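You operate a simulated robot arm through the tools that you are given. There is no shell and no other tool. Be economical: measure what you need, move in short steps, check, and stop when the job is done.

You are at the controls of a simulated two-armed robot. One attempt, no reset.

JOB
Try the blue sensor on the tester: GOOD tray if it passes, REJECT tray if it shows DEAD.
Fine: window toward the test block; switch on and slide the block up to it; leave both so.

Only the result counts: the job must be done as asked and must still hold three seconds after the hand-in. Knocking over, shifting, dropping, spilling or breaking anything else fails it.

ROBOT AND FRAMES
Two 7-joint arms with fingered hands on one trunk, hanging from a carriage that runs on a rail from [1.443, -0.005] to [-0.537, 0.002] (x, y) and turns from -337 to 350 degrees about z. Base frame: it is fixed where the carriage stands at the start and does not move with it; the origin is on the floor, on the carriage's upright axis, x ahead of it, y to its left, z up. Units: m, degrees, N and s.
The left shoulder is at the start at [0.04, 0.177, 1.228], the right one opposite. With the tool pointing down near the work surface each hand reaches from about 0.4 to 0.86 m from the robot's upright axis, wherever it stands, measured 20 degrees to its own side. Places, roughly: blue knob [1, 0.1, 0.9]; dock of the sensor tester [0.6, 0.2, 0.9]; good tray [0.7, 0, 0.9]; green press button [0.5, 0.2, 0.9]; reject tray [0.8, 0, 0.9]; sensor tester [0.7, 0.1, 0.9]; store button [1.1, 0.2, 0.9]; tension switch [1.1, 0.2, 0.9]; test block [0.6, 0.1, 0.9]; tester switch [0.7, 0.2, 0.9]; wax dial [1, 0.2, 0.9]. Payload 4 kg a hand.
The TCP of each hand is the grasp point between the finger pads, 0.03 m short of the fingertips. In the tool frame z runs along the fingers and y along their closing line. The gripper opens to 0.104 m. The gripper's body begins 0.035 m behind the TCP. The gripper is a hand of 4 fingers: y runs from the thumb to the fingers, the wrist lies at [-0.015, -0.104, -0.178] in the tool frame.
Orientation is told as [roll, pitch, yaw] about the base's x, y, z axes, in that order, counted from this pose: with the fingers straight down and the wrist toward the robot, the tool's x, y and z point along [0, 1, 0], [1, 0, 0] and [0, 0, -1] of the base frame.

CONTROLS
- The arms move only by the tool step_arm. It takes "left_commands", "right_commands" or both (then of equal length, played together; a hand with none holds still); each is a list of rows, each an object of numbers (a shift or turn left out is 0): "x", "y", "z": the shift along the tool's x, y, z in m; "rx", "ry", "rz": the turn, a rotation vector about the tool's x, y, z in degrees. In form: [{"x": .., "y": .., "z": .., "rx": .., "ry": .., "rz": ..}, ...]. A call has 1 to 8 rows; each row is the pose to reach, as a shift and turn from the pose commanded when the call began, along the tool's axes at that moment. Each row takes 0.2 s and may step no farther than 0.05 m and 8.6 degrees from the row before; otherwise, the whole call is refused. Where a pose cannot be reached the arm comes as near as it can. A force on the tool above 40 N (or 10 N above the force at the start of the call, whichever is more), or a blocked arm, ends the call early, and 0.2 s more pass. In this call time passes only in rows, and 0.2 s behind the last. It gives the time, the measured TCP pose, the force on the tool (base axes), the opening and the grip force at its end, in the units of the frame above (readings bear some noise), with the torque about the TCP (base axes, N m) and any sound that the robot's microphone picked up.
- Cameras (640 x 400 px; columns grow to the right, rows downward): "scene" is now at [0.2473, 0.0069, 1.5244]; the picture's right is [-0.05, -1.00, 0.00], its down [-0.72, 0.03, -0.70] and it looks along [0.69, -0.03, -0.72] (base axes); focal length 256 px, centre (320, 200). "left" rides on the left gripper at [-0.061, -0.092, -0.13] in its tool frame; the picture's right is [-0.81, -0.27, 0.52], its down [0.53, -0.71, 0.46] and it looks along [0.24, 0.64, 0.72] (tool axes); focal length 275 px, centre (320, 200). "right" rides on the right gripper at [0.061, -0.092, -0.13] in its tool frame; the picture's right is [-0.81, 0.28, -0.52], its down [-0.53, -0.71, 0.46] and it looks along [-0.24, 0.64, 0.72] (tool axes); focal length 275 px, centre (320, 200). There is no depth. A picture from a camera that has moved, and an enlarged one, comes with that camera's place and axes in the base frame and with its lens. The place of the scene camera against the robot may be out by one fixed shift of up to 0.018 m in any direction.
- grab_frame(camera): a new picture of that camera. It takes no simulated time.
- lift_body(by): slides the trunk up (or, below 0, down) by that many m; the arms and the scene camera ride with it, the base frame stays. It gives what a move gives, with no picture.
- drive_base(legs): drives the robot by 1 to 6 legs, each [ahead, left, turn to the left] in m, m and degrees, along the robot's own axes; the way and the turn of a leg run together, so that a leg with both is an arc; at most 1.5 m and 180 degrees a leg. The arms and the cameras ride along, it lands a little off, and it stops where it bumps. It keeps to its track: a leg is cut to what the track allows. It gives what a move gives.
- curl_fingers(index, middle, ring, thumb_bend, thumb_turn, hand): sets how far each is bent, from 0 (flat) to 1 (curled in); at 0.3 the hand is open as for a grip, at 0.7 the pads meet at the TCP. One left out holds its place. A second passes; each finger stops where it meets its share of the squeeze, and holds until it gets a number again. It is the only way to open and close the hand. It gives what a move gives, with no picture; readings hold the bend of each and the force on the fingers (four entries, about 0 where the hand has none), thumb and palm. thumb_turn goes from beside the hand (0) to across from the fingers (1), as for a grip.
- turn_head(pan, tilt): turns the head with the scene camera to pan (to the left, within 86 degrees either way) and tilt (down, from -29 to 69), counted from straight ahead of the robot. It gives what a move gives.
- close_up(camera, box): a new picture of the part [left, top, right, bottom] of that camera's present view, enlarged. It takes no simulated time.
- finish_job(): hands the job in; it is judged then, once.

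Work in short steps. Places have to be worked out from the pictures, the camera data and where the tool is seen: move nearer, look again, correct. Check each grasp and each placing, and mend what went wrong. You have 120 turns and 100 pictures in all, those below and enlarged ones among them. Open the grippers and draw the arms clear of the work before you hand the job in, unless the task says otherwise; then end with one line.

The tools are called after "Call:" by a JSON object that holds its "name" and its "arguments". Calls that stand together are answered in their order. step_arm: Moves the arms, as the interface text tells. Its arguments: {"type":"object","properties":{"left_commands":{"type":"array"},"right_commands":{"type":"array"}},"required":[]} The other tools are called the same way: lift_body (by) slides the trunk up or down; curl_fingers (index, middle, ring, thumb_bend, thumb_turn, hand) moves the fingers one by one; drive_base (legs) drives the base; turn_head (pan, tilt) turns the head that bears the scene camera; grab_frame (camera) takes a picture; close_up (camera, box) takes an enlarged picture of a part of a camera's view; finish_job () hands the job in.

At the start:

```text
t: 0.0
left_eef_pos: [0.5772, 0.2091, 1.3075]
left_tcp_rot: [0.0, 0.0, 0.0]
left_ft_force: [0.4, -0.1, 0.4]
left_wrist_torque: [0.01, 0.0, 0.03]
left_opening: 0.1036
left_grip_force: 0.0
left_shape: jaw
left_bend: [0.3, 0.3, 0.3, 0.3, 0.98]
left_finger forces: [0.0, 0.1, 0.0, 0.0, 0.1, 0.1]
right_eef_pos: [0.615, -0.1693, 1.3086]
right_tcp_rot: [0.0, 0.0, -0.1]
right_ft_force: [-0.9, 0.1, -0.2]
right_wrist_torque: [0.01, 0.0, 0.03]
right_opening: 0.1035
right_grip_force: 0.1
right_shape: jaw
right_bend: [0.3, 0.3, 0.3, 0.3, 0.98]
right_finger forces: [0.1, 0.0, 0.1, 0.0, 0.0, 0.0]
trunk travel left (down, up): [-0.35, 0.413]
robot x, y, heading: [0.0021, -0.0001, -0.2]
head pan, tilt: [-2.6, 46.0]
```

scene: 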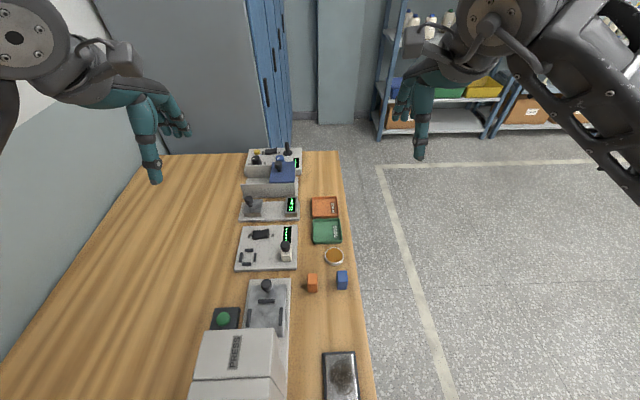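
right: 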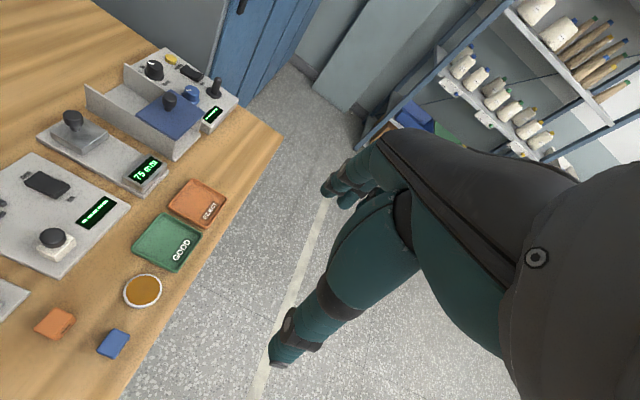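
left: 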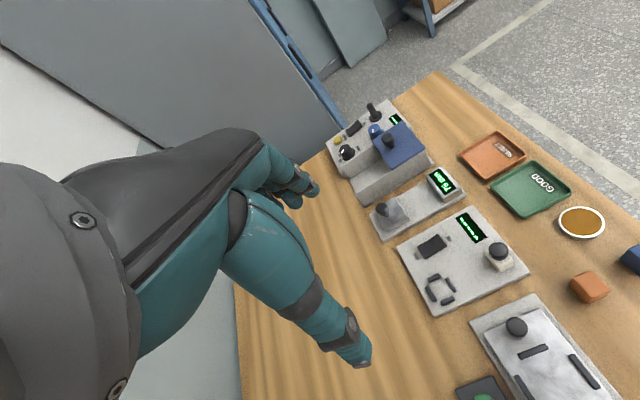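

The blue sensor seems to be the blue cube at about (342,280) in the scene view. I'll enlarge the tester and the sensor to see the details.

Call:
{"name": "close_up", "arguments": {"camera": "scene", "box": [220, 210, 380, 310]}}

Call:
{"name": "close_up", "arguments": {"camera": "left", "box": [380, 180, 640, 342]}}

Call:
{"name": "close_up", "arguments": {"camera": "right", "box": [0, 140, 240, 380]}}

```text
4.00 times, centred on (300, 260) of scene
camera zoom: at [0.2473, 0.0069, 1.5244], right [-0.05, -1.0, 0.0], down [-0.72, 0.03, -0.7], along [0.69, -0.03, -0.72], focal length 1025 px, centre (400, -40)
```

zoom: 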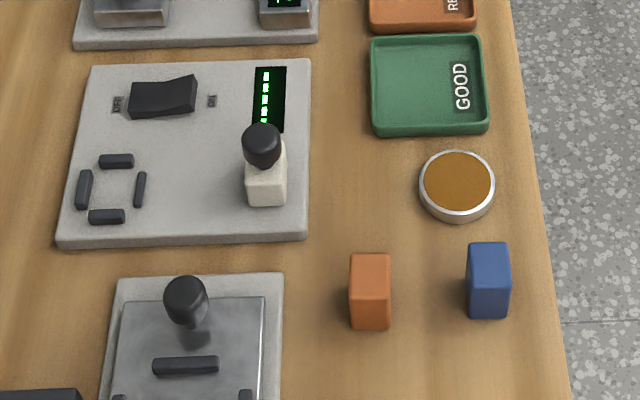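

```text
2.46 times, centred on (510, 261) of left
camera zoom: at [0.4848, 0.1476, 1.439], right [-0.27, -0.81, -0.52], down [-0.71, 0.53, -0.46], along [0.64, 0.24, -0.72], focal length 678 px, centre (-148, 50)
```

zoom: 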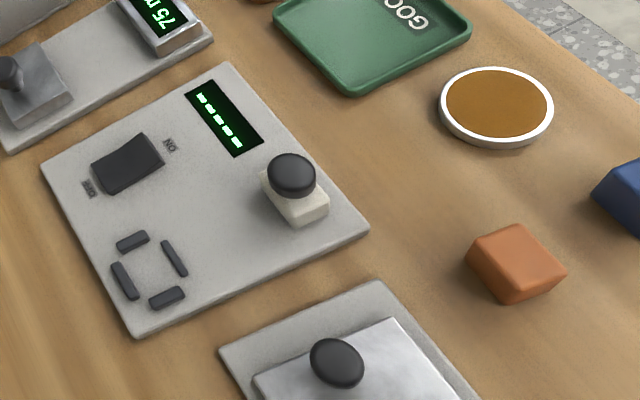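

```text
1.67 times, centred on (120, 260) of right
camera zoom: at [0.5206, -0.1077, 1.4395], right [0.28, -0.81, 0.52], down [-0.71, -0.53, -0.46], along [0.64, -0.24, -0.72], focal length 459 px, centre (653, 100)
```

zoom: 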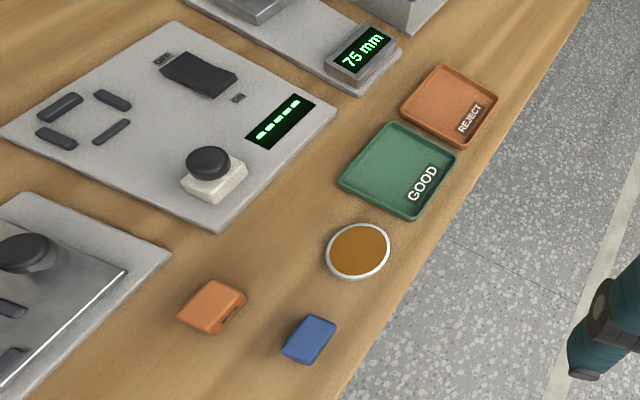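

The orange sensor's window is on its -y face. The blue window isn't visible yet. I put the blue sensor near (0.546,-0.07), the dock near (0.627,0.177), the block near (0.624,0.07), and the switch near (0.704,0.148). I'll turn the robot right so the left hand covers this whole area.

Call:
{"name": "drive_base", "arguments": {"legs": [[0, 0, -20]]}}

Call:
{"name": "turn_head", "arguments": {"pan": 20, "tilt": 55}}

```text
t: 1.5
left_eef_pos: [0.6143, 0.0006, 1.3076]
left_tcp_rot: [0.0, 0.0, -19.9]
left_ft_force: [0.0, -0.7, 0.2]
left_wrist_torque: [0.0, 0.02, 0.0]
left_opening: 0.1036
left_grip_force: 0.1
left_shape: jaw
left_bend: [0.3, 0.3, 0.3, 0.3, 0.98]
left_finger forces: [0.0, 0.0, 0.0, 0.0, 0.0, 0.0]
right_eef_pos: [0.5191, -0.3682, 1.3075]
right_tcp_rot: [0.0, -0.1, -19.9]
right_ft_force: [0.4, -0.1, -0.1]
right_wrist_torque: [0.0, -0.01, 0.0]
right_opening: 0.1034
right_grip_force: 0.2
right_shape: jaw
right_bend: [0.3, 0.3, 0.3, 0.3, 0.98]
right_finger forces: [0.0, 0.1, 0.1, 0.1, 0.0, 0.0]
trunk travel left (down, up): [-0.35, 0.413]
robot x, y, heading: [-0.0017, 0.0002, -19.9]
head pan, tilt: [-2.6, 46.0]
```

```text
t: 2.3
left_eef_pos: [0.6143, 0.0013, 1.3074]
left_tcp_rot: [0.0, 0.0, -19.9]
left_ft_force: [-0.4, -0.2, 0.4]
left_wrist_torque: [-0.04, 0.04, -0.01]
left_opening: 0.1038
left_grip_force: 0.0
left_shape: jaw
left_bend: [0.3, 0.3, 0.3, 0.3, 0.98]
left_finger forces: [0.0, 0.0, 0.0, 0.0, 0.0, 0.0]
right_eef_pos: [0.5187, -0.3679, 1.3079]
right_tcp_rot: [0.0, 0.0, -19.9]
right_ft_force: [-0.2, 0.0, -0.3]
right_wrist_torque: [0.0, -0.01, 0.01]
right_opening: 0.1036
right_grip_force: 0.1
right_shape: jaw
right_bend: [0.3, 0.3, 0.3, 0.3, 0.98]
right_finger forces: [0.1, 0.1, 0.1, 0.1, 0.0, 0.1]
trunk travel left (down, up): [-0.35, 0.413]
robot x, y, heading: [0.0012, -0.0012, -20.0]
head pan, tilt: [20.0, 55.0]
```

The turn went well. Now I'll bring the left hand nearer and back to yaw 0, for a close look at the blue sensor.

Call:
{"name": "step_arm", "arguments": {"left_commands": [{"x": -0.023, "y": -0.016, "z": 0.035, "rz": -4}, {"x": -0.046, "y": -0.032, "z": 0.07, "rz": -8}, {"x": -0.069, "y": -0.048, "z": 0.105, "rz": -12}, {"x": -0.092, "y": -0.064, "z": 0.14, "rz": -16}, {"x": -0.115, "y": -0.0795, "z": 0.177, "rz": -20}]}}

Call:
{"name": "grab_frame", "arguments": {"camera": "left"}}

Call:
{"name": "grab_frame", "arguments": {"camera": "scene"}}

```text
t: 3.5
left_eef_pos: [0.4984, -0.0806, 1.1308]
left_tcp_rot: [-0.1, 0.0, 0.3]
left_ft_force: [0.8, 0.0, 0.4]
left_wrist_torque: [-0.01, 0.02, 0.0]
left_opening: 0.1037
left_grip_force: 0.1
left_shape: jaw
left_bend: [0.3, 0.3, 0.3, 0.3, 0.98]
left_finger forces: [0.1, 0.0, 0.0, 0.0, 0.0, 0.0]
right_eef_pos: [0.5187, -0.3689, 1.3072]
right_tcp_rot: [0.1, -0.1, -19.9]
right_ft_force: [-0.2, -0.2, -0.1]
right_wrist_torque: [-0.02, -0.02, 0.01]
right_opening: 0.1035
right_grip_force: 0.1
right_shape: jaw
right_bend: [0.3, 0.3, 0.3, 0.3, 0.98]
right_finger forces: [0.0, 0.0, 0.1, 0.1, 0.1, 0.0]
trunk travel left (down, up): [-0.35, 0.413]
robot x, y, heading: [0.0005, -0.0012, -20.0]
head pan, tilt: [20.0, 55.0]
```

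```text
93 pictures are left
camera left: at [0.4068, -0.1428, 1.2619], right [-0.27, -0.81, -0.52], down [-0.71, 0.53, -0.46], along [0.64, 0.24, -0.72], focal length 275 px, centre (320, 200)
```

left: 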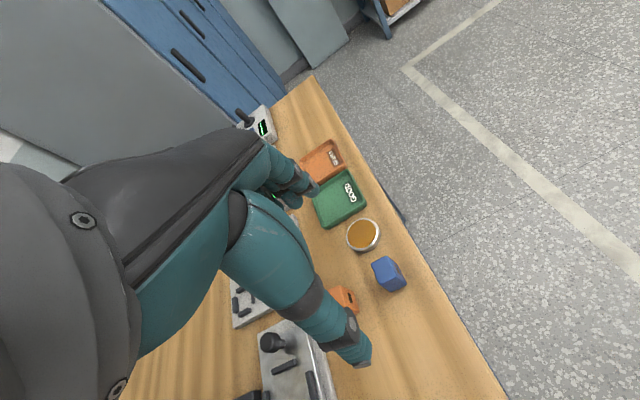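

```text
92 pictures are left
camera scene: at [0.2291, -0.044, 1.5123], right [0.0, -1.0, 0.0], down [-0.82, 0.0, -0.57], along [0.57, 0.0, -0.82], focal length 256 px, centre (320, 200)
```

scene: 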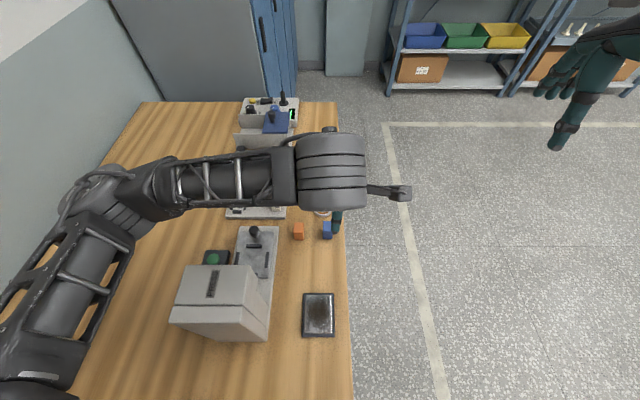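

The left camera now sees the blue sensor's -x and -y sides. I'll enlarge it.

Call:
{"name": "close_up", "arguments": {"camera": "left", "box": [330, 240, 420, 310]}}

Call:
{"name": "close_up", "arguments": {"camera": "right", "box": [0, 0, 320, 200]}}

Call:
{"name": "close_up", "arguments": {"camera": "scene", "box": [210, 190, 370, 290]}}

```text
5.71 times, centred on (375, 275) of left
camera zoom: at [0.4068, -0.1428, 1.2619], right [-0.27, -0.81, -0.52], down [-0.71, 0.53, -0.46], along [0.64, 0.24, -0.72], focal length 1573 px, centre (6, -229)
```

zoom: 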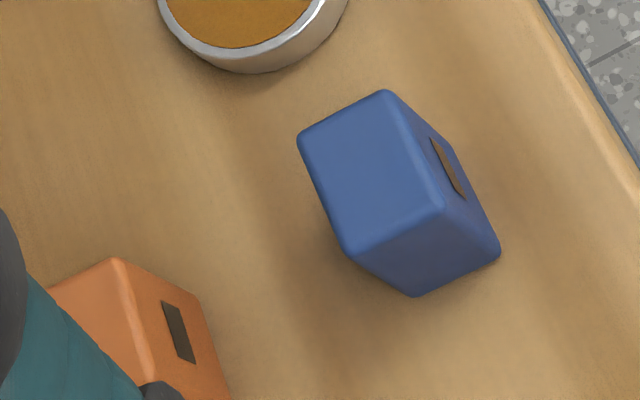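

```text
2.00 times, centred on (160, 100) of right
camera zoom: at [0.4522, -0.2791, 1.4396], right [-0.02, -0.86, 0.52], down [-0.85, -0.26, -0.46], along [0.52, -0.45, -0.72], focal length 551 px, centre (640, 400)
```

zoom: 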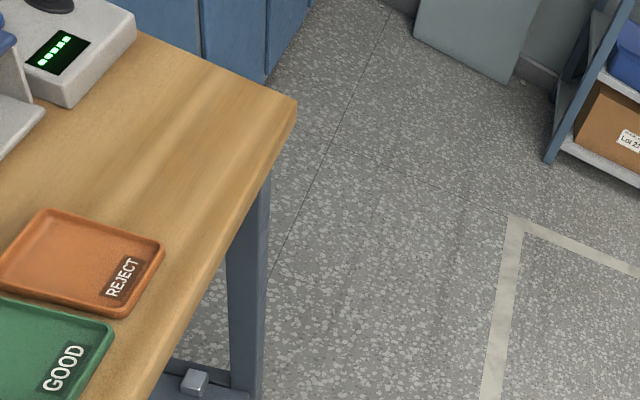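

```text
4.00 times, centred on (290, 240) of scene
camera zoom: at [0.2291, -0.044, 1.5123], right [0.0, -1.0, 0.0], down [-0.82, 0.0, -0.57], along [0.57, 0.0, -0.82], focal length 1025 px, centre (440, 40)
```

zoom: 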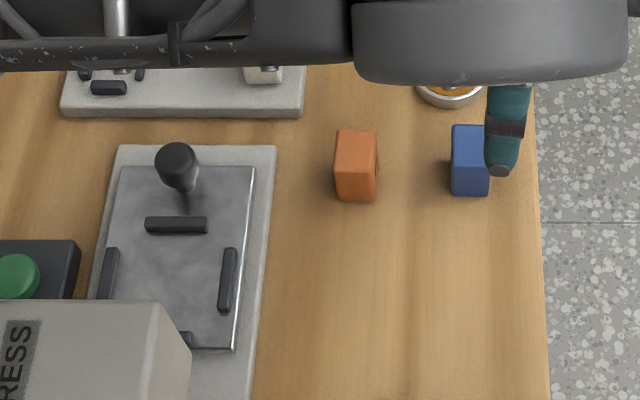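

The window is already on the -y face, which is the side the block will be on in the dock. I put the sensor at about (0.544,-0.076) with its top at z≈0.93, roughly 28x23x45 mm. I'll move above it and check.

Call:
{"name": "step_arm", "arguments": {"left_commands": [{"y": 0.022, "x": 0.002, "z": 0.035}, {"y": 0.045, "x": 0.004, "z": 0.07}, {"y": 0.045, "x": 0.004, "z": 0.1}]}}

Call:
{"name": "grab_frame", "arguments": {"camera": "left"}}

Call:
{"name": "close_up", "arguments": {"camera": "scene", "box": [210, 160, 370, 260]}}

```text
t: 4.3
left_eef_pos: [0.5434, -0.0769, 1.0303]
left_tcp_rot: [-0.1, 0.0, 0.1]
left_ft_force: [0.2, 0.5, 0.1]
left_wrist_torque: [0.01, -0.02, 0.04]
left_opening: 0.1037
left_grip_force: 0.0
left_shape: jaw
left_bend: [0.3, 0.3, 0.3, 0.3, 0.98]
left_finger forces: [0.1, 0.0, 0.1, 0.0, 0.1, 0.0]
right_eef_pos: [0.5178, -0.3682, 1.3076]
right_tcp_rot: [0.0, 0.1, -19.9]
right_ft_force: [0.0, 0.7, 0.3]
right_wrist_torque: [-0.03, 0.03, 0.03]
right_opening: 0.1035
right_grip_force: 0.1
right_shape: jaw
right_bend: [0.3, 0.3, 0.3, 0.3, 0.98]
right_finger forces: [0.1, 0.0, 0.1, 0.1, 0.1, 0.0]
trunk travel left (down, up): [-0.35, 0.413]
robot x, y, heading: [-0.0027, 0.0024, -19.9]
head pan, tilt: [20.0, 55.0]
```

```text
88 pictures are left
camera left: at [0.4517, -0.1385, 1.1622], right [-0.27, -0.81, -0.52], down [-0.71, 0.53, -0.46], along [0.64, 0.24, -0.72], focal length 275 px, centre (320, 200)
```

left: 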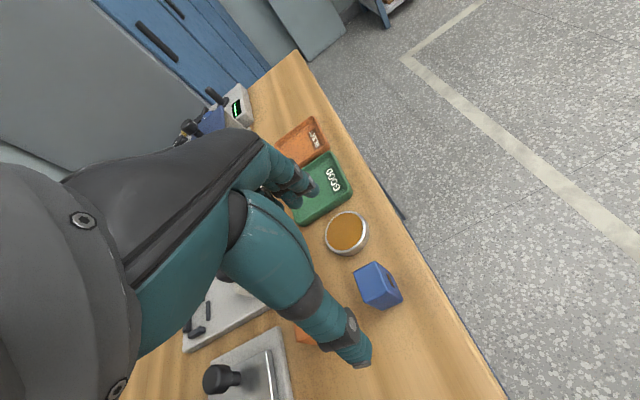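

```text
4.00 times, centred on (290, 210) of scene
camera zoom: at [0.2289, -0.0438, 1.5122], right [0.0, -1.0, 0.0], down [-0.82, 0.0, -0.57], along [0.57, 0.0, -0.82], focal length 1025 px, centre (440, 160)
```

zoom: 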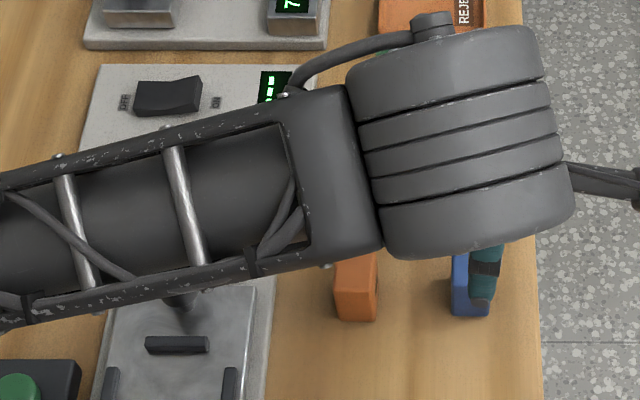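

I'll refine the sensor's position from this closer view.

Call:
{"name": "close_up", "arguments": {"camera": "left", "box": [330, 240, 426, 320]}}

```text
5.00 times, centred on (378, 280) of left
camera zoom: at [0.4517, -0.1385, 1.1622], right [-0.27, -0.81, -0.52], down [-0.71, 0.53, -0.46], along [0.64, 0.24, -0.72], focal length 1376 px, centre (30, -200)
```

zoom: 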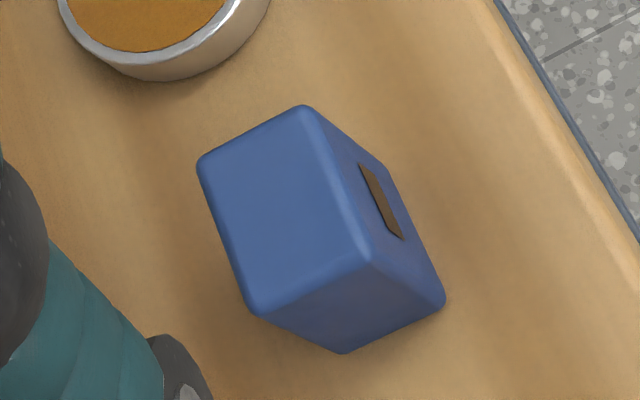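

The sensor's top is at (0.545,-0.077,0.929). The bowl sits close on the +x side, so I'll narrow the hand before descending.

Call:
{"name": "curl_fingers", "arguments": {"hand": "left", "index": 0.47, "middle": 0.47, "ring": 0.47, "thumb_bend": 0.47}}

Call:
{"name": "step_arm", "arguments": {"left_commands": [{"y": 0.0015, "z": 0.03}, {"y": 0.0015, "z": 0.055}]}}

Call:
{"name": "grab_frame", "arguments": {"camera": "left"}}

```text
t: 5.3
left_eef_pos: [0.5428, -0.0764, 1.0313]
left_tcp_rot: [0.1, 0.0, 0.1]
left_ft_force: [0.8, 0.3, -0.2]
left_wrist_torque: [0.02, 0.01, 0.02]
left_opening: 0.0605
left_grip_force: 0.0
left_shape: fingers
left_bend: [0.47, 0.47, 0.47, 0.47, 0.98]
left_finger forces: [0.1, 0.0, 0.1, 0.1, 0.0, 0.0]
right_eef_pos: [0.5196, -0.3676, 1.3083]
right_tcp_rot: [0.0, -0.1, -19.8]
right_ft_force: [0.2, 0.3, 0.2]
right_wrist_torque: [0.03, 0.05, -0.02]
right_opening: 0.1036
right_grip_force: 0.1
right_shape: jaw
right_bend: [0.3, 0.3, 0.3, 0.3, 0.98]
right_finger forces: [0.0, 0.0, 0.1, 0.0, 0.0, 0.1]
trunk travel left (down, up): [-0.35, 0.413]
robot x, y, heading: [-0.0, 0.0005, -19.9]
head pan, tilt: [20.0, 55.0]
```

```text
t: 5.9
left_eef_pos: [0.5498, -0.0743, 0.9776]
left_tcp_rot: [-0.1, -0.2, 0.2]
left_ft_force: [0.4, -0.4, 0.0]
left_wrist_torque: [-0.01, 0.0, -0.02]
left_opening: 0.0603
left_grip_force: 0.0
left_shape: fingers
left_bend: [0.47, 0.47, 0.47, 0.47, 0.98]
left_finger forces: [0.0, 0.0, 0.0, 0.0, 0.0, 0.0]
right_eef_pos: [0.5216, -0.3666, 1.309]
right_tcp_rot: [0.1, -0.1, -19.9]
right_ft_force: [0.1, 0.2, -0.3]
right_wrist_torque: [-0.02, -0.01, 0.0]
right_opening: 0.1034
right_grip_force: 0.1
right_shape: jaw
right_bend: [0.3, 0.3, 0.3, 0.3, 0.98]
right_finger forces: [0.1, 0.1, 0.0, 0.0, 0.0, 0.0]
trunk travel left (down, up): [-0.35, 0.413]
robot x, y, heading: [-0.0026, -0.0029, -20.0]
head pan, tilt: [20.0, 55.0]
```

```text
85 pictures are left
camera left: at [0.4574, -0.1377, 1.1089], right [-0.27, -0.81, -0.52], down [-0.71, 0.53, -0.46], along [0.65, 0.25, -0.72], focal length 275 px, centre (320, 200)
```

left: 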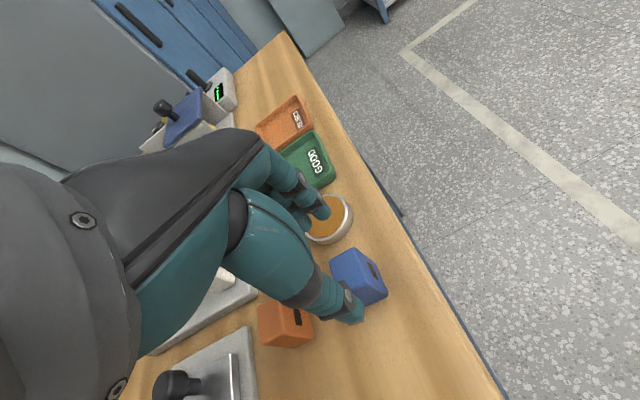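

The sensor lines up between thumb and fingers. The reading is about 4 mm off in x, so I'll correct that and descend partway.

Call:
{"name": "step_arm", "arguments": {"left_commands": [{"y": -0.004, "x": -0.002}, {"y": -0.004, "x": -0.002, "z": 0.02}]}}

Call:
{"name": "close_up", "arguments": {"camera": "left", "box": [240, 160, 440, 360]}}

```text
t: 6.5
left_eef_pos: [0.5608, -0.074, 0.9653]
left_tcp_rot: [0.1, -1.0, 0.3]
left_ft_force: [0.0, 0.6, 0.6]
left_wrist_torque: [0.01, 0.04, -0.02]
left_opening: 0.0602
left_grip_force: 0.0
left_shape: fingers
left_bend: [0.47, 0.47, 0.47, 0.47, 0.98]
left_finger forces: [0.0, 0.0, 0.0, 0.1, 0.0, 0.1]
right_eef_pos: [0.5299, -0.3646, 1.314]
right_tcp_rot: [0.3, -0.5, -19.9]
right_ft_force: [-0.8, 0.8, -0.2]
right_wrist_torque: [0.0, -0.02, -0.01]
right_opening: 0.1035
right_grip_force: 0.1
right_shape: jaw
right_bend: [0.3, 0.3, 0.3, 0.3, 0.98]
right_finger forces: [0.0, 0.0, 0.1, 0.1, 0.0, 0.0]
trunk travel left (down, up): [-0.35, 0.413]
robot x, y, heading: [0.0018, 0.0013, -19.9]
head pan, tilt: [20.0, 55.0]
```

```text
2.00 times, centred on (340, 260) of left
camera zoom: at [0.4663, -0.1357, 1.0952], right [-0.26, -0.81, -0.52], down [-0.71, 0.53, -0.47], along [0.66, 0.25, -0.71], focal length 551 px, centre (280, 80)
```

zoom: 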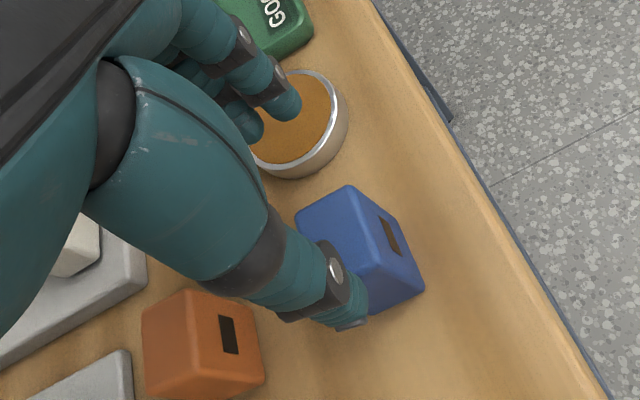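

The right hand moved as well (+0.01 in x, +0.005 in z), so the trunk is being pushed: the left arm must be resting on something. I'll raise the hand at once and look.

Call:
{"name": "grab_frame", "arguments": {"camera": "scene"}}

Call:
{"name": "step_arm", "arguments": {"left_commands": [{"z": -0.03}, {"z": -0.06}]}}

Call:
{"name": "grab_frame", "arguments": {"camera": "right"}}

```text
83 pictures are left
camera scene: at [0.2385, -0.0414, 1.5153], right [0.0, -1.0, 0.0], down [-0.81, 0.0, -0.58], along [0.58, 0.0, -0.81], focal length 256 px, centre (320, 200)
```

scene: 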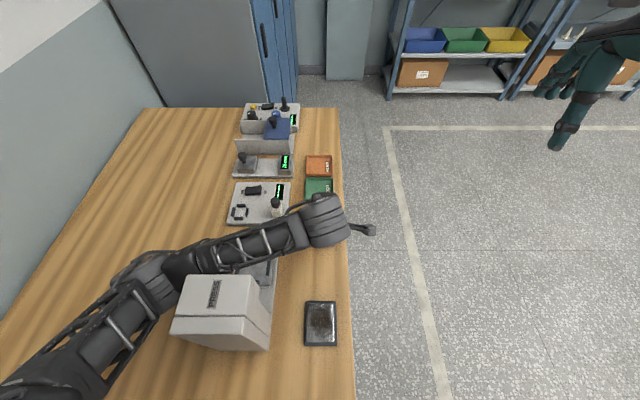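

```text
t: 7.3
left_eef_pos: [0.567, -0.0538, 1.017]
left_tcp_rot: [1.7, -0.6, 1.5]
left_ft_force: [-1.2, -1.1, 0.1]
left_wrist_torque: [0.0, 0.02, 0.01]
left_opening: 0.0602
left_grip_force: 0.0
left_shape: fingers
left_bend: [0.47, 0.47, 0.47, 0.47, 0.98]
left_finger forces: [0.1, 0.0, 0.0, 0.0, 0.0, 0.1]
right_eef_pos: [0.5336, -0.3584, 1.3111]
right_tcp_rot: [0.8, -0.5, -19.8]
right_ft_force: [-0.3, -0.1, 0.1]
right_wrist_torque: [-0.02, -0.02, -0.01]
right_opening: 0.1037
right_grip_force: 0.1
right_shape: jaw
right_bend: [0.3, 0.3, 0.3, 0.3, 0.98]
right_finger forces: [0.0, 0.1, 0.0, 0.0, 0.0, 0.0]
trunk travel left (down, up): [-0.35, 0.413]
robot x, y, heading: [0.002, -0.0004, -20.0]
head pan, tilt: [20.0, 55.0]
stopped in row 2 (left hand): the arm was blocked; the commanded pose is now the measured one
```

```text
82 pictures are left
camera right: at [0.4654, -0.2697, 1.4429], right [-0.02, -0.86, 0.51], down [-0.85, -0.26, -0.47], along [0.53, -0.44, -0.72], focal length 275 px, centre (320, 200)
```

right: 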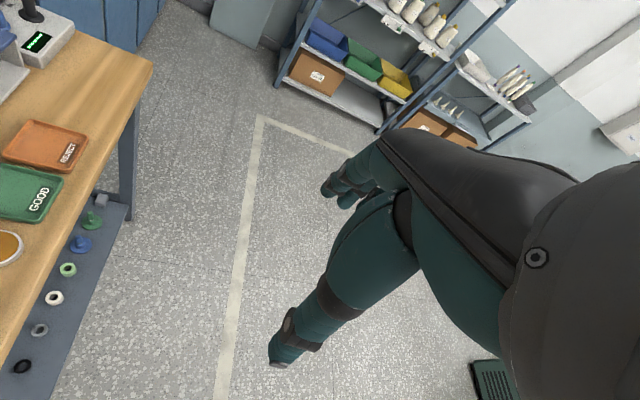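

Raising it was blocked too. I'll look at the elbow and the press from the scene camera.

Call:
{"name": "grab_frame", "arguments": {"camera": "scene"}}

Call:
{"name": "close_up", "arguments": {"camera": "scene", "box": [0, 180, 352, 400]}}

```text
81 pictures are left
camera scene: at [0.2409, -0.0362, 1.5147], right [0.0, -1.0, -0.01], down [-0.81, 0.0, -0.58], along [0.58, 0.01, -0.81], focal length 256 px, centre (320, 200)
```

scene: 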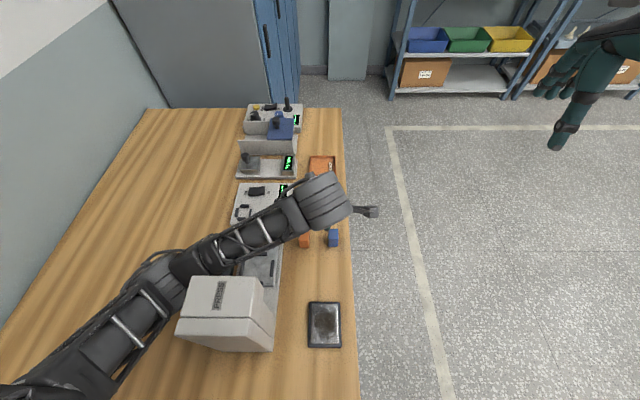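

```text
1.82 times, centred on (176, 290) of scene
camera zoom: at [0.2409, -0.0362, 1.5147], right [0.0, -1.0, -0.01], down [-0.81, 0.0, -0.58], along [0.58, 0.01, -0.81], focal length 466 px, centre (582, 36)
```

zoom: 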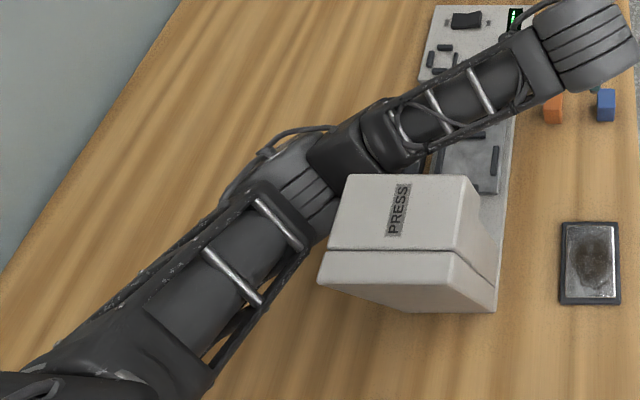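

The elbow is wedged against the press's far left corner. I'll unload it by driving slightly +x and turning left, then lift the trunk.

Call:
{"name": "drive_base", "arguments": {"legs": [[0.033, 0.012, 3]]}}

Call:
{"name": "grab_frame", "arguments": {"camera": "scene"}}

```text
t: 8.2
left_eef_pos: [0.5837, -0.0439, 1.0136]
left_tcp_rot: [0.8, 0.0, 3.8]
left_ft_force: [-0.1, 0.0, -0.2]
left_wrist_torque: [-0.02, 0.03, 0.03]
left_opening: 0.0603
left_grip_force: 0.1
left_shape: fingers
left_bend: [0.47, 0.47, 0.47, 0.47, 0.98]
left_finger forces: [0.0, 0.0, 0.1, 0.1, 0.1, 0.1]
right_eef_pos: [0.5742, -0.3388, 1.3089]
right_tcp_rot: [0.0, 0.0, -16.9]
right_ft_force: [0.2, 0.0, 0.2]
right_wrist_torque: [0.0, 0.0, 0.01]
right_opening: 0.1039
right_grip_force: 0.0
right_shape: jaw
right_bend: [0.3, 0.3, 0.3, 0.3, 0.98]
right_finger forces: [0.1, 0.0, 0.0, 0.0, 0.0, 0.0]
trunk travel left (down, up): [-0.35, 0.413]
robot x, y, heading: [0.0346, -0.0002, -16.6]
head pan, tilt: [20.0, 55.0]
```

```text
79 pictures are left
camera scene: at [0.2675, -0.032, 1.5125], right [0.06, -1.0, 0.0], down [-0.82, -0.05, -0.57], along [0.57, 0.03, -0.82], focal length 256 px, centre (320, 200)
```

scene: 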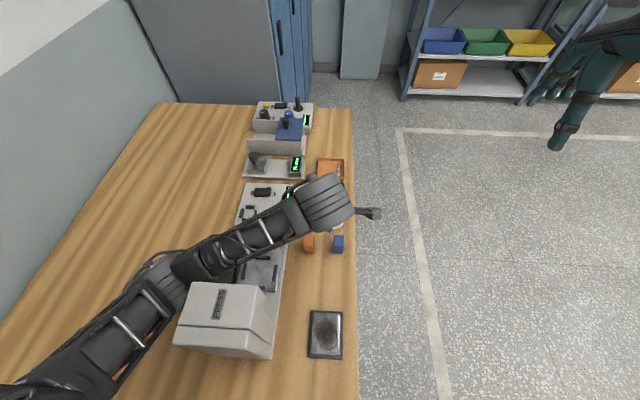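

The trunk is free again. I'll lift it to clear the elbow, then check that nothing has shifted.

Call:
{"name": "lift_body", "arguments": {"by": 0.15}}

Call:
{"name": "grab_frame", "arguments": {"camera": "scene"}}

```text
t: 9.9
left_eef_pos: [0.5833, -0.044, 1.1626]
left_tcp_rot: [0.7, 0.1, 3.8]
left_ft_force: [-0.2, 0.3, -0.1]
left_wrist_torque: [0.0, -0.04, -0.01]
left_opening: 0.0599
left_grip_force: 0.1
left_shape: fingers
left_bend: [0.47, 0.47, 0.47, 0.47, 0.98]
left_finger forces: [0.1, 0.0, 0.0, 0.1, 0.0, 0.0]
right_eef_pos: [0.574, -0.3401, 1.4581]
right_tcp_rot: [0.0, 0.0, -16.8]
right_ft_force: [0.4, -0.8, -0.4]
right_wrist_torque: [-0.03, -0.02, 0.02]
right_opening: 0.1038
right_grip_force: 0.0
right_shape: jaw
right_bend: [0.3, 0.3, 0.3, 0.3, 0.98]
right_finger forces: [0.0, 0.0, 0.0, 0.0, 0.0, 0.1]
trunk travel left (down, up): [-0.5, 0.263]
robot x, y, heading: [0.0345, 0.0002, -16.7]
head pan, tilt: [20.0, 55.0]
```

```text
78 pictures are left
camera scene: at [0.2671, -0.0318, 1.6622], right [0.06, -1.0, 0.0], down [-0.82, -0.05, -0.57], along [0.57, 0.03, -0.82], focal length 256 px, centre (320, 200)
```

scene: 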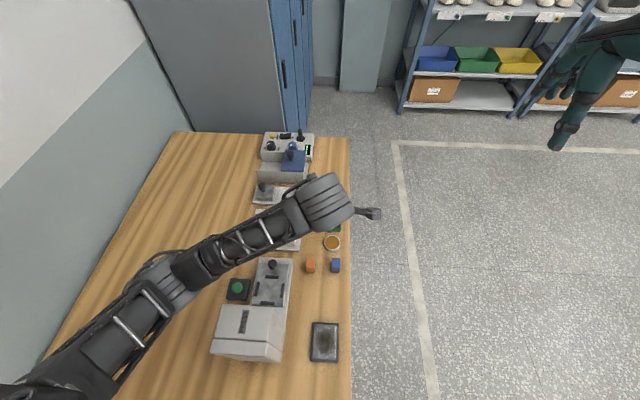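

Nothing looks shifted. I'll raise the left hand and park it, then use the right arm instead, since its elbow hangs on the free side of the table.

Call:
{"name": "step_arm", "arguments": {"left_commands": [{"z": -0.04}, {"z": -0.08}, {"z": -0.12}, {"z": -0.15, "x": 0.03}, {"z": -0.18, "x": 0.06}, {"z": -0.2, "x": 0.1}, {"z": -0.22, "x": 0.14}]}}

Call:
{"name": "drive_base", "arguments": {"legs": [[0, 0, 40]]}}

Call:
{"name": "turn_head", "arguments": {"pan": -24, "tilt": 55}}

Call:
{"name": "grab_frame", "arguments": {"camera": "scene"}}

Call:
{"name": "grab_frame", "arguments": {"camera": "right"}}

```text
t: 11.6
left_eef_pos: [0.5736, 0.0931, 1.3827]
left_tcp_rot: [0.7, 0.1, 3.7]
left_ft_force: [0.4, -0.2, -0.5]
left_wrist_torque: [-0.02, 0.0, -0.01]
left_opening: 0.06
left_grip_force: 0.1
left_shape: fingers
left_bend: [0.47, 0.47, 0.47, 0.47, 0.98]
left_finger forces: [0.0, 0.0, 0.0, 0.0, 0.0, 0.0]
right_eef_pos: [0.574, -0.3395, 1.4584]
right_tcp_rot: [0.0, -0.1, -16.9]
right_ft_force: [0.4, -0.7, 1.2]
right_wrist_torque: [-0.02, 0.0, -0.04]
right_opening: 0.1039
right_grip_force: 0.1
right_shape: jaw
right_bend: [0.3, 0.3, 0.3, 0.3, 0.98]
right_finger forces: [0.1, 0.1, 0.0, 0.0, 0.1, 0.1]
trunk travel left (down, up): [-0.5, 0.263]
robot x, y, heading: [0.0354, -0.0017, -16.6]
head pan, tilt: [20.0, 55.0]
```

```text
t: 13.4
left_eef_pos: [0.4922, 0.3059, 1.3881]
left_tcp_rot: [0.2, -0.4, 28.3]
left_ft_force: [-1.0, -0.1, -0.1]
left_wrist_torque: [-0.01, -0.01, 0.0]
left_opening: 0.0599
left_grip_force: 0.0
left_shape: fingers
left_bend: [0.47, 0.47, 0.47, 0.47, 0.98]
left_finger forces: [0.0, 0.0, 0.1, 0.0, 0.0, 0.0]
right_eef_pos: [0.6897, -0.0465, 1.4673]
right_tcp_rot: [-0.1, -0.7, 11.3]
right_ft_force: [0.0, 0.6, 1.1]
right_wrist_torque: [0.0, 0.03, 0.02]
right_opening: 0.104
right_grip_force: 0.0
right_shape: jaw
right_bend: [0.3, 0.3, 0.3, 0.3, 0.98]
right_finger forces: [0.0, 0.0, 0.0, 0.0, 0.0, 0.0]
trunk travel left (down, up): [-0.5, 0.263]
robot x, y, heading: [0.0464, -0.0015, 11.2]
head pan, tilt: [20.0, 55.0]
stopped in leg 1: the robot was blocked; the commanded pose is now the measured one
```

```text
t: 14.5
left_eef_pos: [0.4927, 0.306, 1.3875]
left_tcp_rot: [0.0, -0.4, 28.2]
left_ft_force: [-0.3, -0.6, -0.6]
left_wrist_torque: [0.01, 0.0, 0.0]
left_opening: 0.0598
left_grip_force: 0.1
left_shape: fingers
left_bend: [0.47, 0.47, 0.47, 0.47, 0.98]
left_finger forces: [0.1, 0.0, 0.1, 0.0, 0.0, 0.0]
right_eef_pos: [0.6908, -0.0448, 1.4686]
right_tcp_rot: [-0.2, -0.8, 11.5]
right_ft_force: [0.2, -0.2, -0.6]
right_wrist_torque: [0.01, -0.02, 0.0]
right_opening: 0.1039
right_grip_force: 0.0
right_shape: jaw
right_bend: [0.3, 0.3, 0.3, 0.3, 0.98]
right_finger forces: [0.0, 0.0, 0.0, 0.0, 0.0, 0.0]
trunk travel left (down, up): [-0.5, 0.263]
robot x, y, heading: [0.047, 0.0004, 11.3]
head pan, tilt: [-24.0, 55.0]
```

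```text
77 pictures are left
camera scene: at [0.2867, 0.0254, 1.6658], right [-0.22, -0.98, 0.0], down [-0.79, 0.18, -0.59], along [0.57, -0.13, -0.81], focal length 256 px, centre (320, 200)
```

scene: 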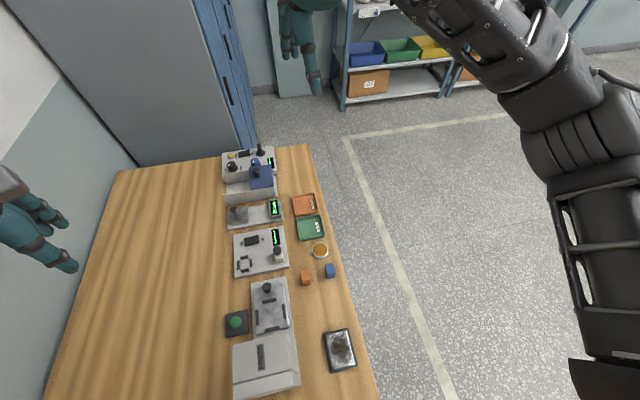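

```text
76 pictures are left
camera right: at [0.5849, -0.0032, 1.598], right [0.42, -0.74, 0.52], down [-0.59, -0.66, -0.46], along [0.69, -0.11, -0.71], focal length 275 px, centre (320, 200)
```

right: 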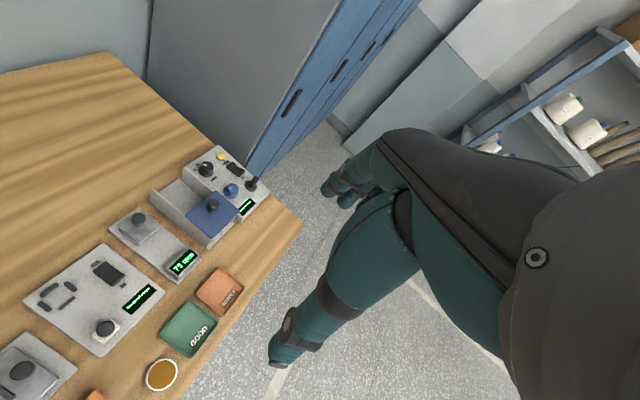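

The left elbow touched the side wall; this doesn't seem to have disturbed anything. I'll back the turn off to a heading of about 5°, which is enough for the right arm.

Call:
{"name": "drive_base", "arguments": {"legs": [[0, 0, -6]]}}

Call:
{"name": "close_up", "arguments": {"camera": "scene", "box": [200, 200, 360, 300]}}

```text
t: 15.4
left_eef_pos: [0.5066, 0.2697, 1.3823]
left_tcp_rot: [0.5, 0.2, 23.4]
left_ft_force: [0.7, 0.3, -0.1]
left_wrist_torque: [0.02, 0.02, 0.04]
left_opening: 0.06
left_grip_force: 0.2
left_shape: fingers
left_bend: [0.47, 0.47, 0.47, 0.47, 0.98]
left_finger forces: [0.1, 0.0, 0.1, 0.0, 0.1, 0.0]
right_eef_pos: [0.6706, -0.1062, 1.4587]
right_tcp_rot: [-0.1, 0.0, 5.9]
right_ft_force: [1.1, -0.7, -0.9]
right_wrist_torque: [0.01, 0.0, 0.0]
right_opening: 0.1039
right_grip_force: 0.1
right_shape: jaw
right_bend: [0.3, 0.3, 0.3, 0.3, 0.98]
right_finger forces: [0.0, 0.0, 0.0, 0.1, 0.0, 0.0]
trunk travel left (down, up): [-0.5, 0.263]
robot x, y, heading: [0.0453, -0.0025, 5.5]
head pan, tilt: [-24.0, 55.0]
```

```text
4.00 times, centred on (280, 250) of scene
camera zoom: at [0.2783, 0.0042, 1.6623], right [-0.31, -0.95, 0.0], down [-0.78, 0.26, -0.57], along [0.55, -0.18, -0.82], focal length 1025 px, centre (480, 0)
```

zoom: 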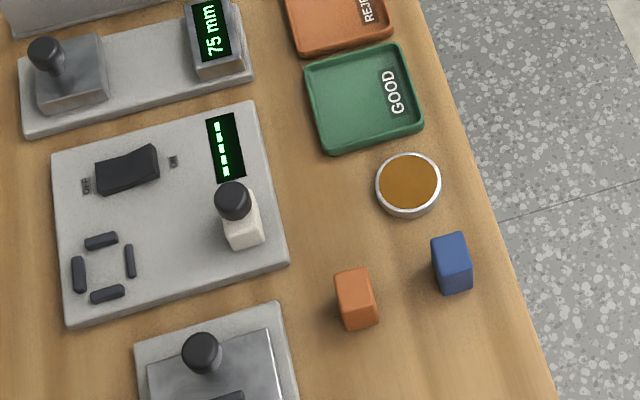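

Everything on the table is intact. I'll narrow the right hand and bring it above the blue sensor.

Call:
{"name": "curl_fingers", "arguments": {"hand": "right", "index": 0.47, "middle": 0.47, "ring": 0.47, "thumb_bend": 0.47}}

Call:
{"name": "step_arm", "arguments": {"right_commands": [{"x": 0.005, "y": -0.015, "z": 0.045, "rz": 0.7}, {"x": 0.01, "y": -0.03, "z": 0.09, "rz": 1.5}, {"x": 0.016, "y": -0.045, "z": 0.135, "rz": 2.2}, {"x": 0.021, "y": -0.061, "z": 0.18, "rz": 3}, {"x": 0.026, "y": -0.076, "z": 0.225, "rz": 3.7}, {"x": 0.032, "y": -0.091, "z": 0.27, "rz": 4.4}, {"x": 0.037, "y": -0.106, "z": 0.315, "rz": 5.2}, {"x": 0.042, "y": -0.122, "z": 0.36, "rz": 5.9}]}}

Call:
{"name": "grab_frame", "arguments": {"camera": "right"}}

Call:
{"name": "grab_frame", "arguments": {"camera": "scene"}}

```text
t: 16.4
left_eef_pos: [0.5083, 0.2682, 1.3829]
left_tcp_rot: [0.7, 0.2, 23.2]
left_ft_force: [0.0, 0.0, 0.7]
left_wrist_torque: [-0.03, 0.02, -0.01]
left_opening: 0.0597
left_grip_force: 0.2
left_shape: fingers
left_bend: [0.47, 0.47, 0.47, 0.47, 0.98]
left_finger forces: [0.1, 0.1, 0.0, 0.0, 0.1, 0.1]
right_eef_pos: [0.6715, -0.105, 1.4587]
right_tcp_rot: [-0.1, -0.2, 6.0]
right_ft_force: [0.5, 0.4, -0.5]
right_wrist_torque: [0.02, -0.02, -0.02]
right_opening: 0.0604
right_grip_force: 0.1
right_shape: fingers
right_bend: [0.47, 0.47, 0.47, 0.47, 0.98]
right_finger forces: [0.0, 0.0, 0.1, 0.0, 0.0, 0.1]
trunk travel left (down, up): [-0.5, 0.263]
robot x, y, heading: [0.0429, 0.0013, 5.8]
head pan, tilt: [-24.0, 55.0]
```

```text
t: 18.2
left_eef_pos: [0.5071, 0.2687, 1.3816]
left_tcp_rot: [0.6, 0.2, 23.3]
left_ft_force: [-0.2, -0.3, 1.6]
left_wrist_torque: [0.01, -0.01, -0.02]
left_opening: 0.0597
left_grip_force: 0.0
left_shape: fingers
left_bend: [0.47, 0.47, 0.47, 0.47, 0.98]
left_finger forces: [0.0, 0.0, 0.1, 0.0, 0.1, 0.0]
right_eef_pos: [0.5445, -0.0761, 1.1]
right_tcp_rot: [-0.1, -0.1, 0.0]
right_ft_force: [0.2, 0.3, 0.6]
right_wrist_torque: [-0.05, -0.01, 0.0]
right_opening: 0.0604
right_grip_force: 0.0
right_shape: fingers
right_bend: [0.47, 0.47, 0.47, 0.47, 0.98]
right_finger forces: [0.1, 0.1, 0.0, 0.1, 0.0, 0.0]
trunk travel left (down, up): [-0.5, 0.263]
robot x, y, heading: [0.0429, -0.0053, 5.8]
head pan, tilt: [-24.0, 55.0]
```

```text
74 pictures are left
camera right: at [0.4522, -0.014, 1.2308], right [0.27, -0.81, 0.52], down [-0.71, -0.53, -0.46], along [0.65, -0.24, -0.72], focal length 275 px, centre (320, 200)
```

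right: 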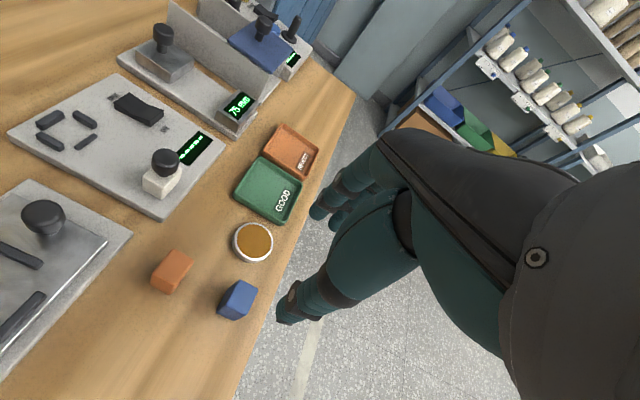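

```text
73 pictures are left
camera scene: at [0.2781, 0.0044, 1.6623], right [-0.31, -0.95, 0.0], down [-0.78, 0.26, -0.57], along [0.54, -0.18, -0.82], focal length 256 px, centre (320, 200)
```

scene: 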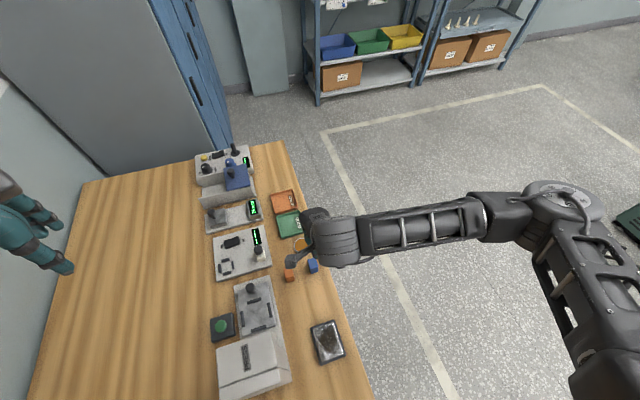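

The right elbow hangs clear over the floor. I'll measure the sensor and the tester from here.

Call:
{"name": "close_up", "arguments": {"camera": "right", "box": [0, 60, 240, 210]}}

Call:
{"name": "close_up", "arguments": {"camera": "right", "box": [190, 260, 286, 340]}}

```text
2.67 times, centred on (120, 135) of right
camera zoom: at [0.4522, -0.014, 1.2308], right [0.27, -0.81, 0.52], down [-0.71, -0.53, -0.46], along [0.65, -0.24, -0.72], focal length 734 px, centre (853, 373)
```

zoom: 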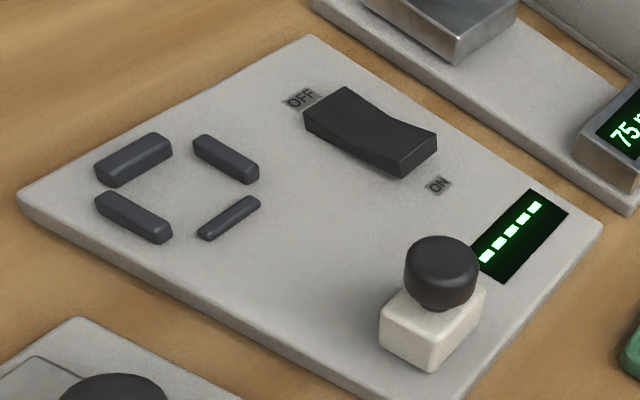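

```text
5.00 times, centred on (238, 300) of right
camera zoom: at [0.4522, -0.014, 1.2308], right [0.27, -0.81, 0.52], down [-0.71, -0.53, -0.46], along [0.65, -0.24, -0.72], focal length 1376 px, centre (730, -300)
```

zoom: 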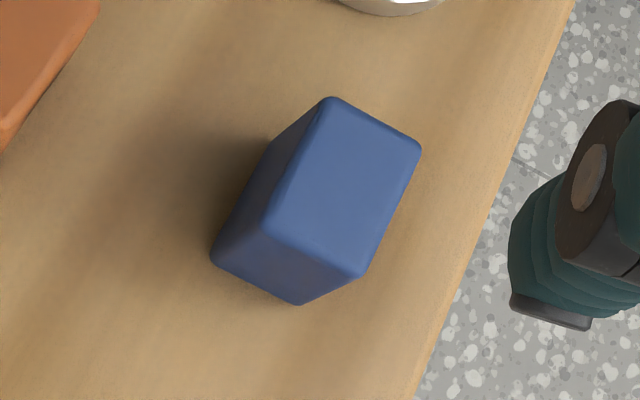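

The refined sensor top is about (0.548,-0.0745,0.921). I'll descend to just above it and check.

Call:
{"name": "step_arm", "arguments": {"right_commands": [{"x": 0.001, "y": 0.0025, "z": 0.04}, {"x": 0.0015, "y": 0.0025, "z": 0.08}, {"x": 0.0015, "y": 0.0025, "z": 0.12}]}}

Call:
{"name": "grab_frame", "arguments": {"camera": "right"}}

Call:
{"name": "grab_frame", "arguments": {"camera": "scene"}}

```text
t: 19.1
left_eef_pos: [0.507, 0.2687, 1.3829]
left_tcp_rot: [0.6, 0.2, 23.3]
left_ft_force: [0.2, 0.0, 0.1]
left_wrist_torque: [-0.01, 0.0, 0.0]
left_opening: 0.0599
left_grip_force: 0.0
left_shape: fingers
left_bend: [0.47, 0.47, 0.47, 0.47, 0.98]
left_finger forces: [0.1, 0.1, 0.0, 0.0, 0.1, 0.0]
right_eef_pos: [0.548, -0.0734, 0.9784]
right_tcp_rot: [0.1, 0.0, 0.0]
right_ft_force: [-0.3, 0.2, 0.1]
right_wrist_torque: [0.02, -0.02, 0.03]
right_opening: 0.0606
right_grip_force: 0.1
right_shape: fingers
right_bend: [0.47, 0.47, 0.47, 0.47, 0.98]
right_finger forces: [0.0, 0.0, 0.0, 0.0, 0.0, 0.0]
trunk travel left (down, up): [-0.5, 0.263]
robot x, y, heading: [0.0455, 0.0005, 6.1]
head pan, tilt: [-24.0, 55.0]
```

```text
70 pictures are left
camera right: at [0.4548, -0.0123, 1.1104], right [0.28, -0.81, 0.52], down [-0.71, -0.53, -0.46], along [0.65, -0.24, -0.72], focal length 275 px, centre (320, 200)
```

right: 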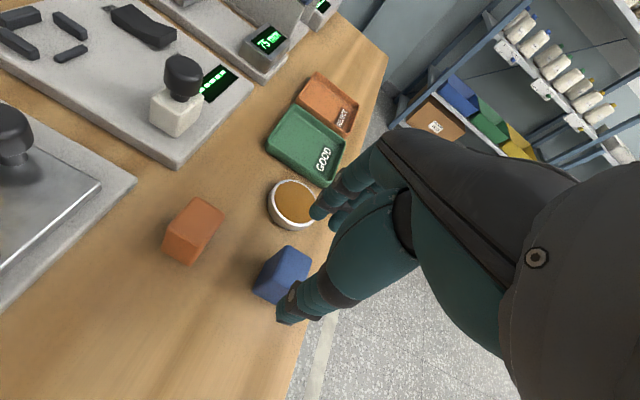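

```text
69 pictures are left
camera scene: at [0.2781, 0.0043, 1.6623], right [-0.31, -0.95, 0.0], down [-0.78, 0.26, -0.57], along [0.54, -0.18, -0.82], focal length 256 px, centre (320, 200)
```

scene: 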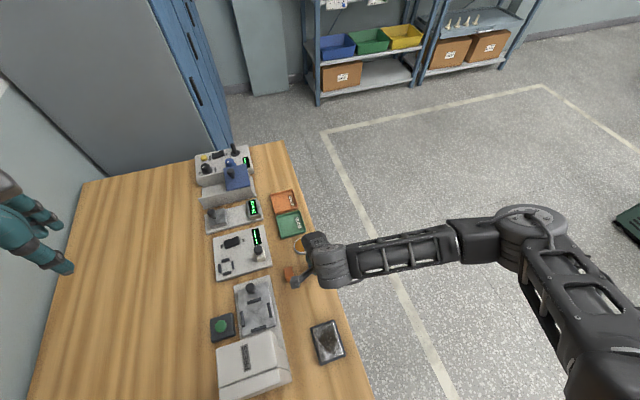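

The sensor sits close to where I expected. I'll enlarge the view for the final alignment.

Call:
{"name": "close_up", "arguments": {"camera": "right", "box": [220, 180, 380, 340]}}

```text
2.50 times, centred on (300, 260) of right
camera zoom: at [0.4548, -0.0123, 1.1104], right [0.28, -0.81, 0.52], down [-0.71, -0.53, -0.46], along [0.65, -0.24, -0.72], focal length 688 px, centre (370, 50)
```

zoom: 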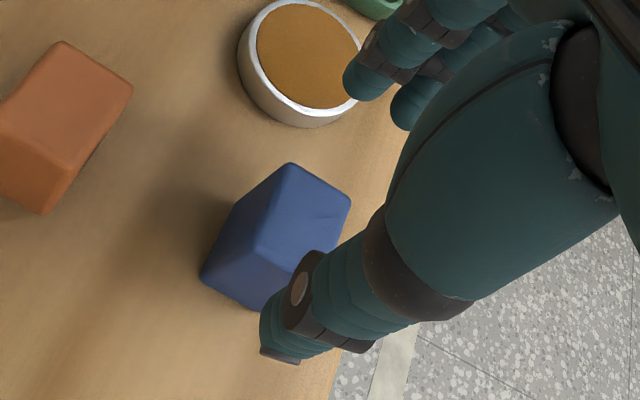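

Aligned: sensor centre (0.549,-0.075) and fingers clear of the bowl. I'll descend in small rows to TCP z≈0.921.

Call:
{"name": "step_arm", "arguments": {"right_commands": [{"x": -0.0015, "y": -0.001, "z": 0.02}, {"x": -0.0015, "y": -0.001, "z": 0.04}, {"x": -0.0015, "y": -0.001, "z": 0.057}]}}

Call:
{"name": "close_up", "arguments": {"camera": "right", "box": [220, 160, 420, 320]}}

```text
t: 19.9
left_eef_pos: [0.5078, 0.2679, 1.3823]
left_tcp_rot: [0.6, 0.3, 23.2]
left_ft_force: [-0.3, -0.8, -0.3]
left_wrist_torque: [0.04, 0.02, -0.03]
left_opening: 0.06
left_grip_force: 0.1
left_shape: fingers
left_bend: [0.47, 0.47, 0.47, 0.47, 0.98]
left_finger forces: [0.1, 0.0, 0.1, 0.1, 0.1, 0.1]
right_eef_pos: [0.546, -0.0753, 0.9225]
right_tcp_rot: [0.1, -0.1, 0.1]
right_ft_force: [0.2, 0.0, -0.7]
right_wrist_torque: [0.02, -0.01, 0.01]
right_opening: 0.0603
right_grip_force: 0.1
right_shape: fingers
right_bend: [0.47, 0.47, 0.47, 0.47, 0.98]
right_finger forces: [0.0, 0.0, 0.0, 0.0, 0.1, 0.0]
trunk travel left (down, up): [-0.5, 0.263]
robot x, y, heading: [0.0425, 0.0021, 5.5]
head pan, tilt: [-24.0, 55.0]
```

```text
2.50 times, centred on (320, 240) of right
camera zoom: at [0.454, -0.0147, 1.0535], right [0.28, -0.81, 0.52], down [-0.71, -0.53, -0.46], along [0.65, -0.24, -0.72], focal length 688 px, centre (320, 100)
```

zoom: 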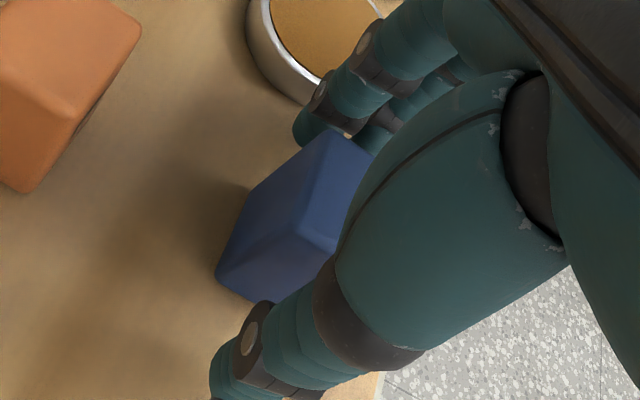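

The sensor is between thumb and fingers. I'll close thumb and middle finger on it.

Call:
{"name": "curl_fingers", "arguments": {"hand": "right", "middle": 0.66, "thumb_bend": 0.66}}

Call:
{"name": "close_up", "arguments": {"camera": "right", "box": [220, 160, 420, 320]}}

```text
t: 20.9
left_eef_pos: [0.5063, 0.2685, 1.3827]
left_tcp_rot: [0.7, 0.3, 23.3]
left_ft_force: [-0.9, -0.3, -0.5]
left_wrist_torque: [0.0, -0.01, 0.01]
left_opening: 0.0598
left_grip_force: 0.0
left_shape: fingers
left_bend: [0.47, 0.47, 0.47, 0.47, 0.98]
left_finger forces: [0.0, 0.1, 0.0, 0.0, 0.1, 0.0]
right_eef_pos: [0.5463, -0.0757, 0.9227]
right_tcp_rot: [0.0, 0.0, 0.0]
right_ft_force: [0.4, 0.4, -1.1]
right_wrist_torque: [0.0, 0.01, -0.03]
right_opening: 0.0426
right_grip_force: 4.0
right_shape: fingers
right_bend: [0.47, 0.62, 0.47, 0.62, 0.96]
right_finger forces: [0.0, 4.4, 0.0, 0.0, 4.3, 0.0]
trunk travel left (down, up): [-0.5, 0.263]
robot x, y, heading: [0.0442, 0.0002, 5.6]
head pan, tilt: [-24.0, 55.0]
```

```text
2.50 times, centred on (320, 240) of right
camera zoom: at [0.4541, -0.0149, 1.0537], right [0.27, -0.81, 0.52], down [-0.71, -0.53, -0.46], along [0.65, -0.24, -0.72], focal length 688 px, centre (320, 100)
```

zoom: 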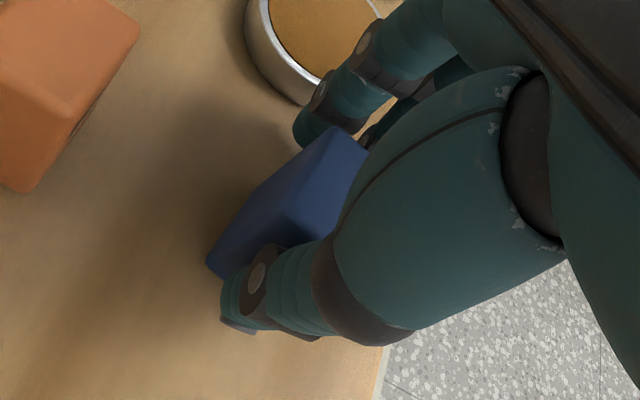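

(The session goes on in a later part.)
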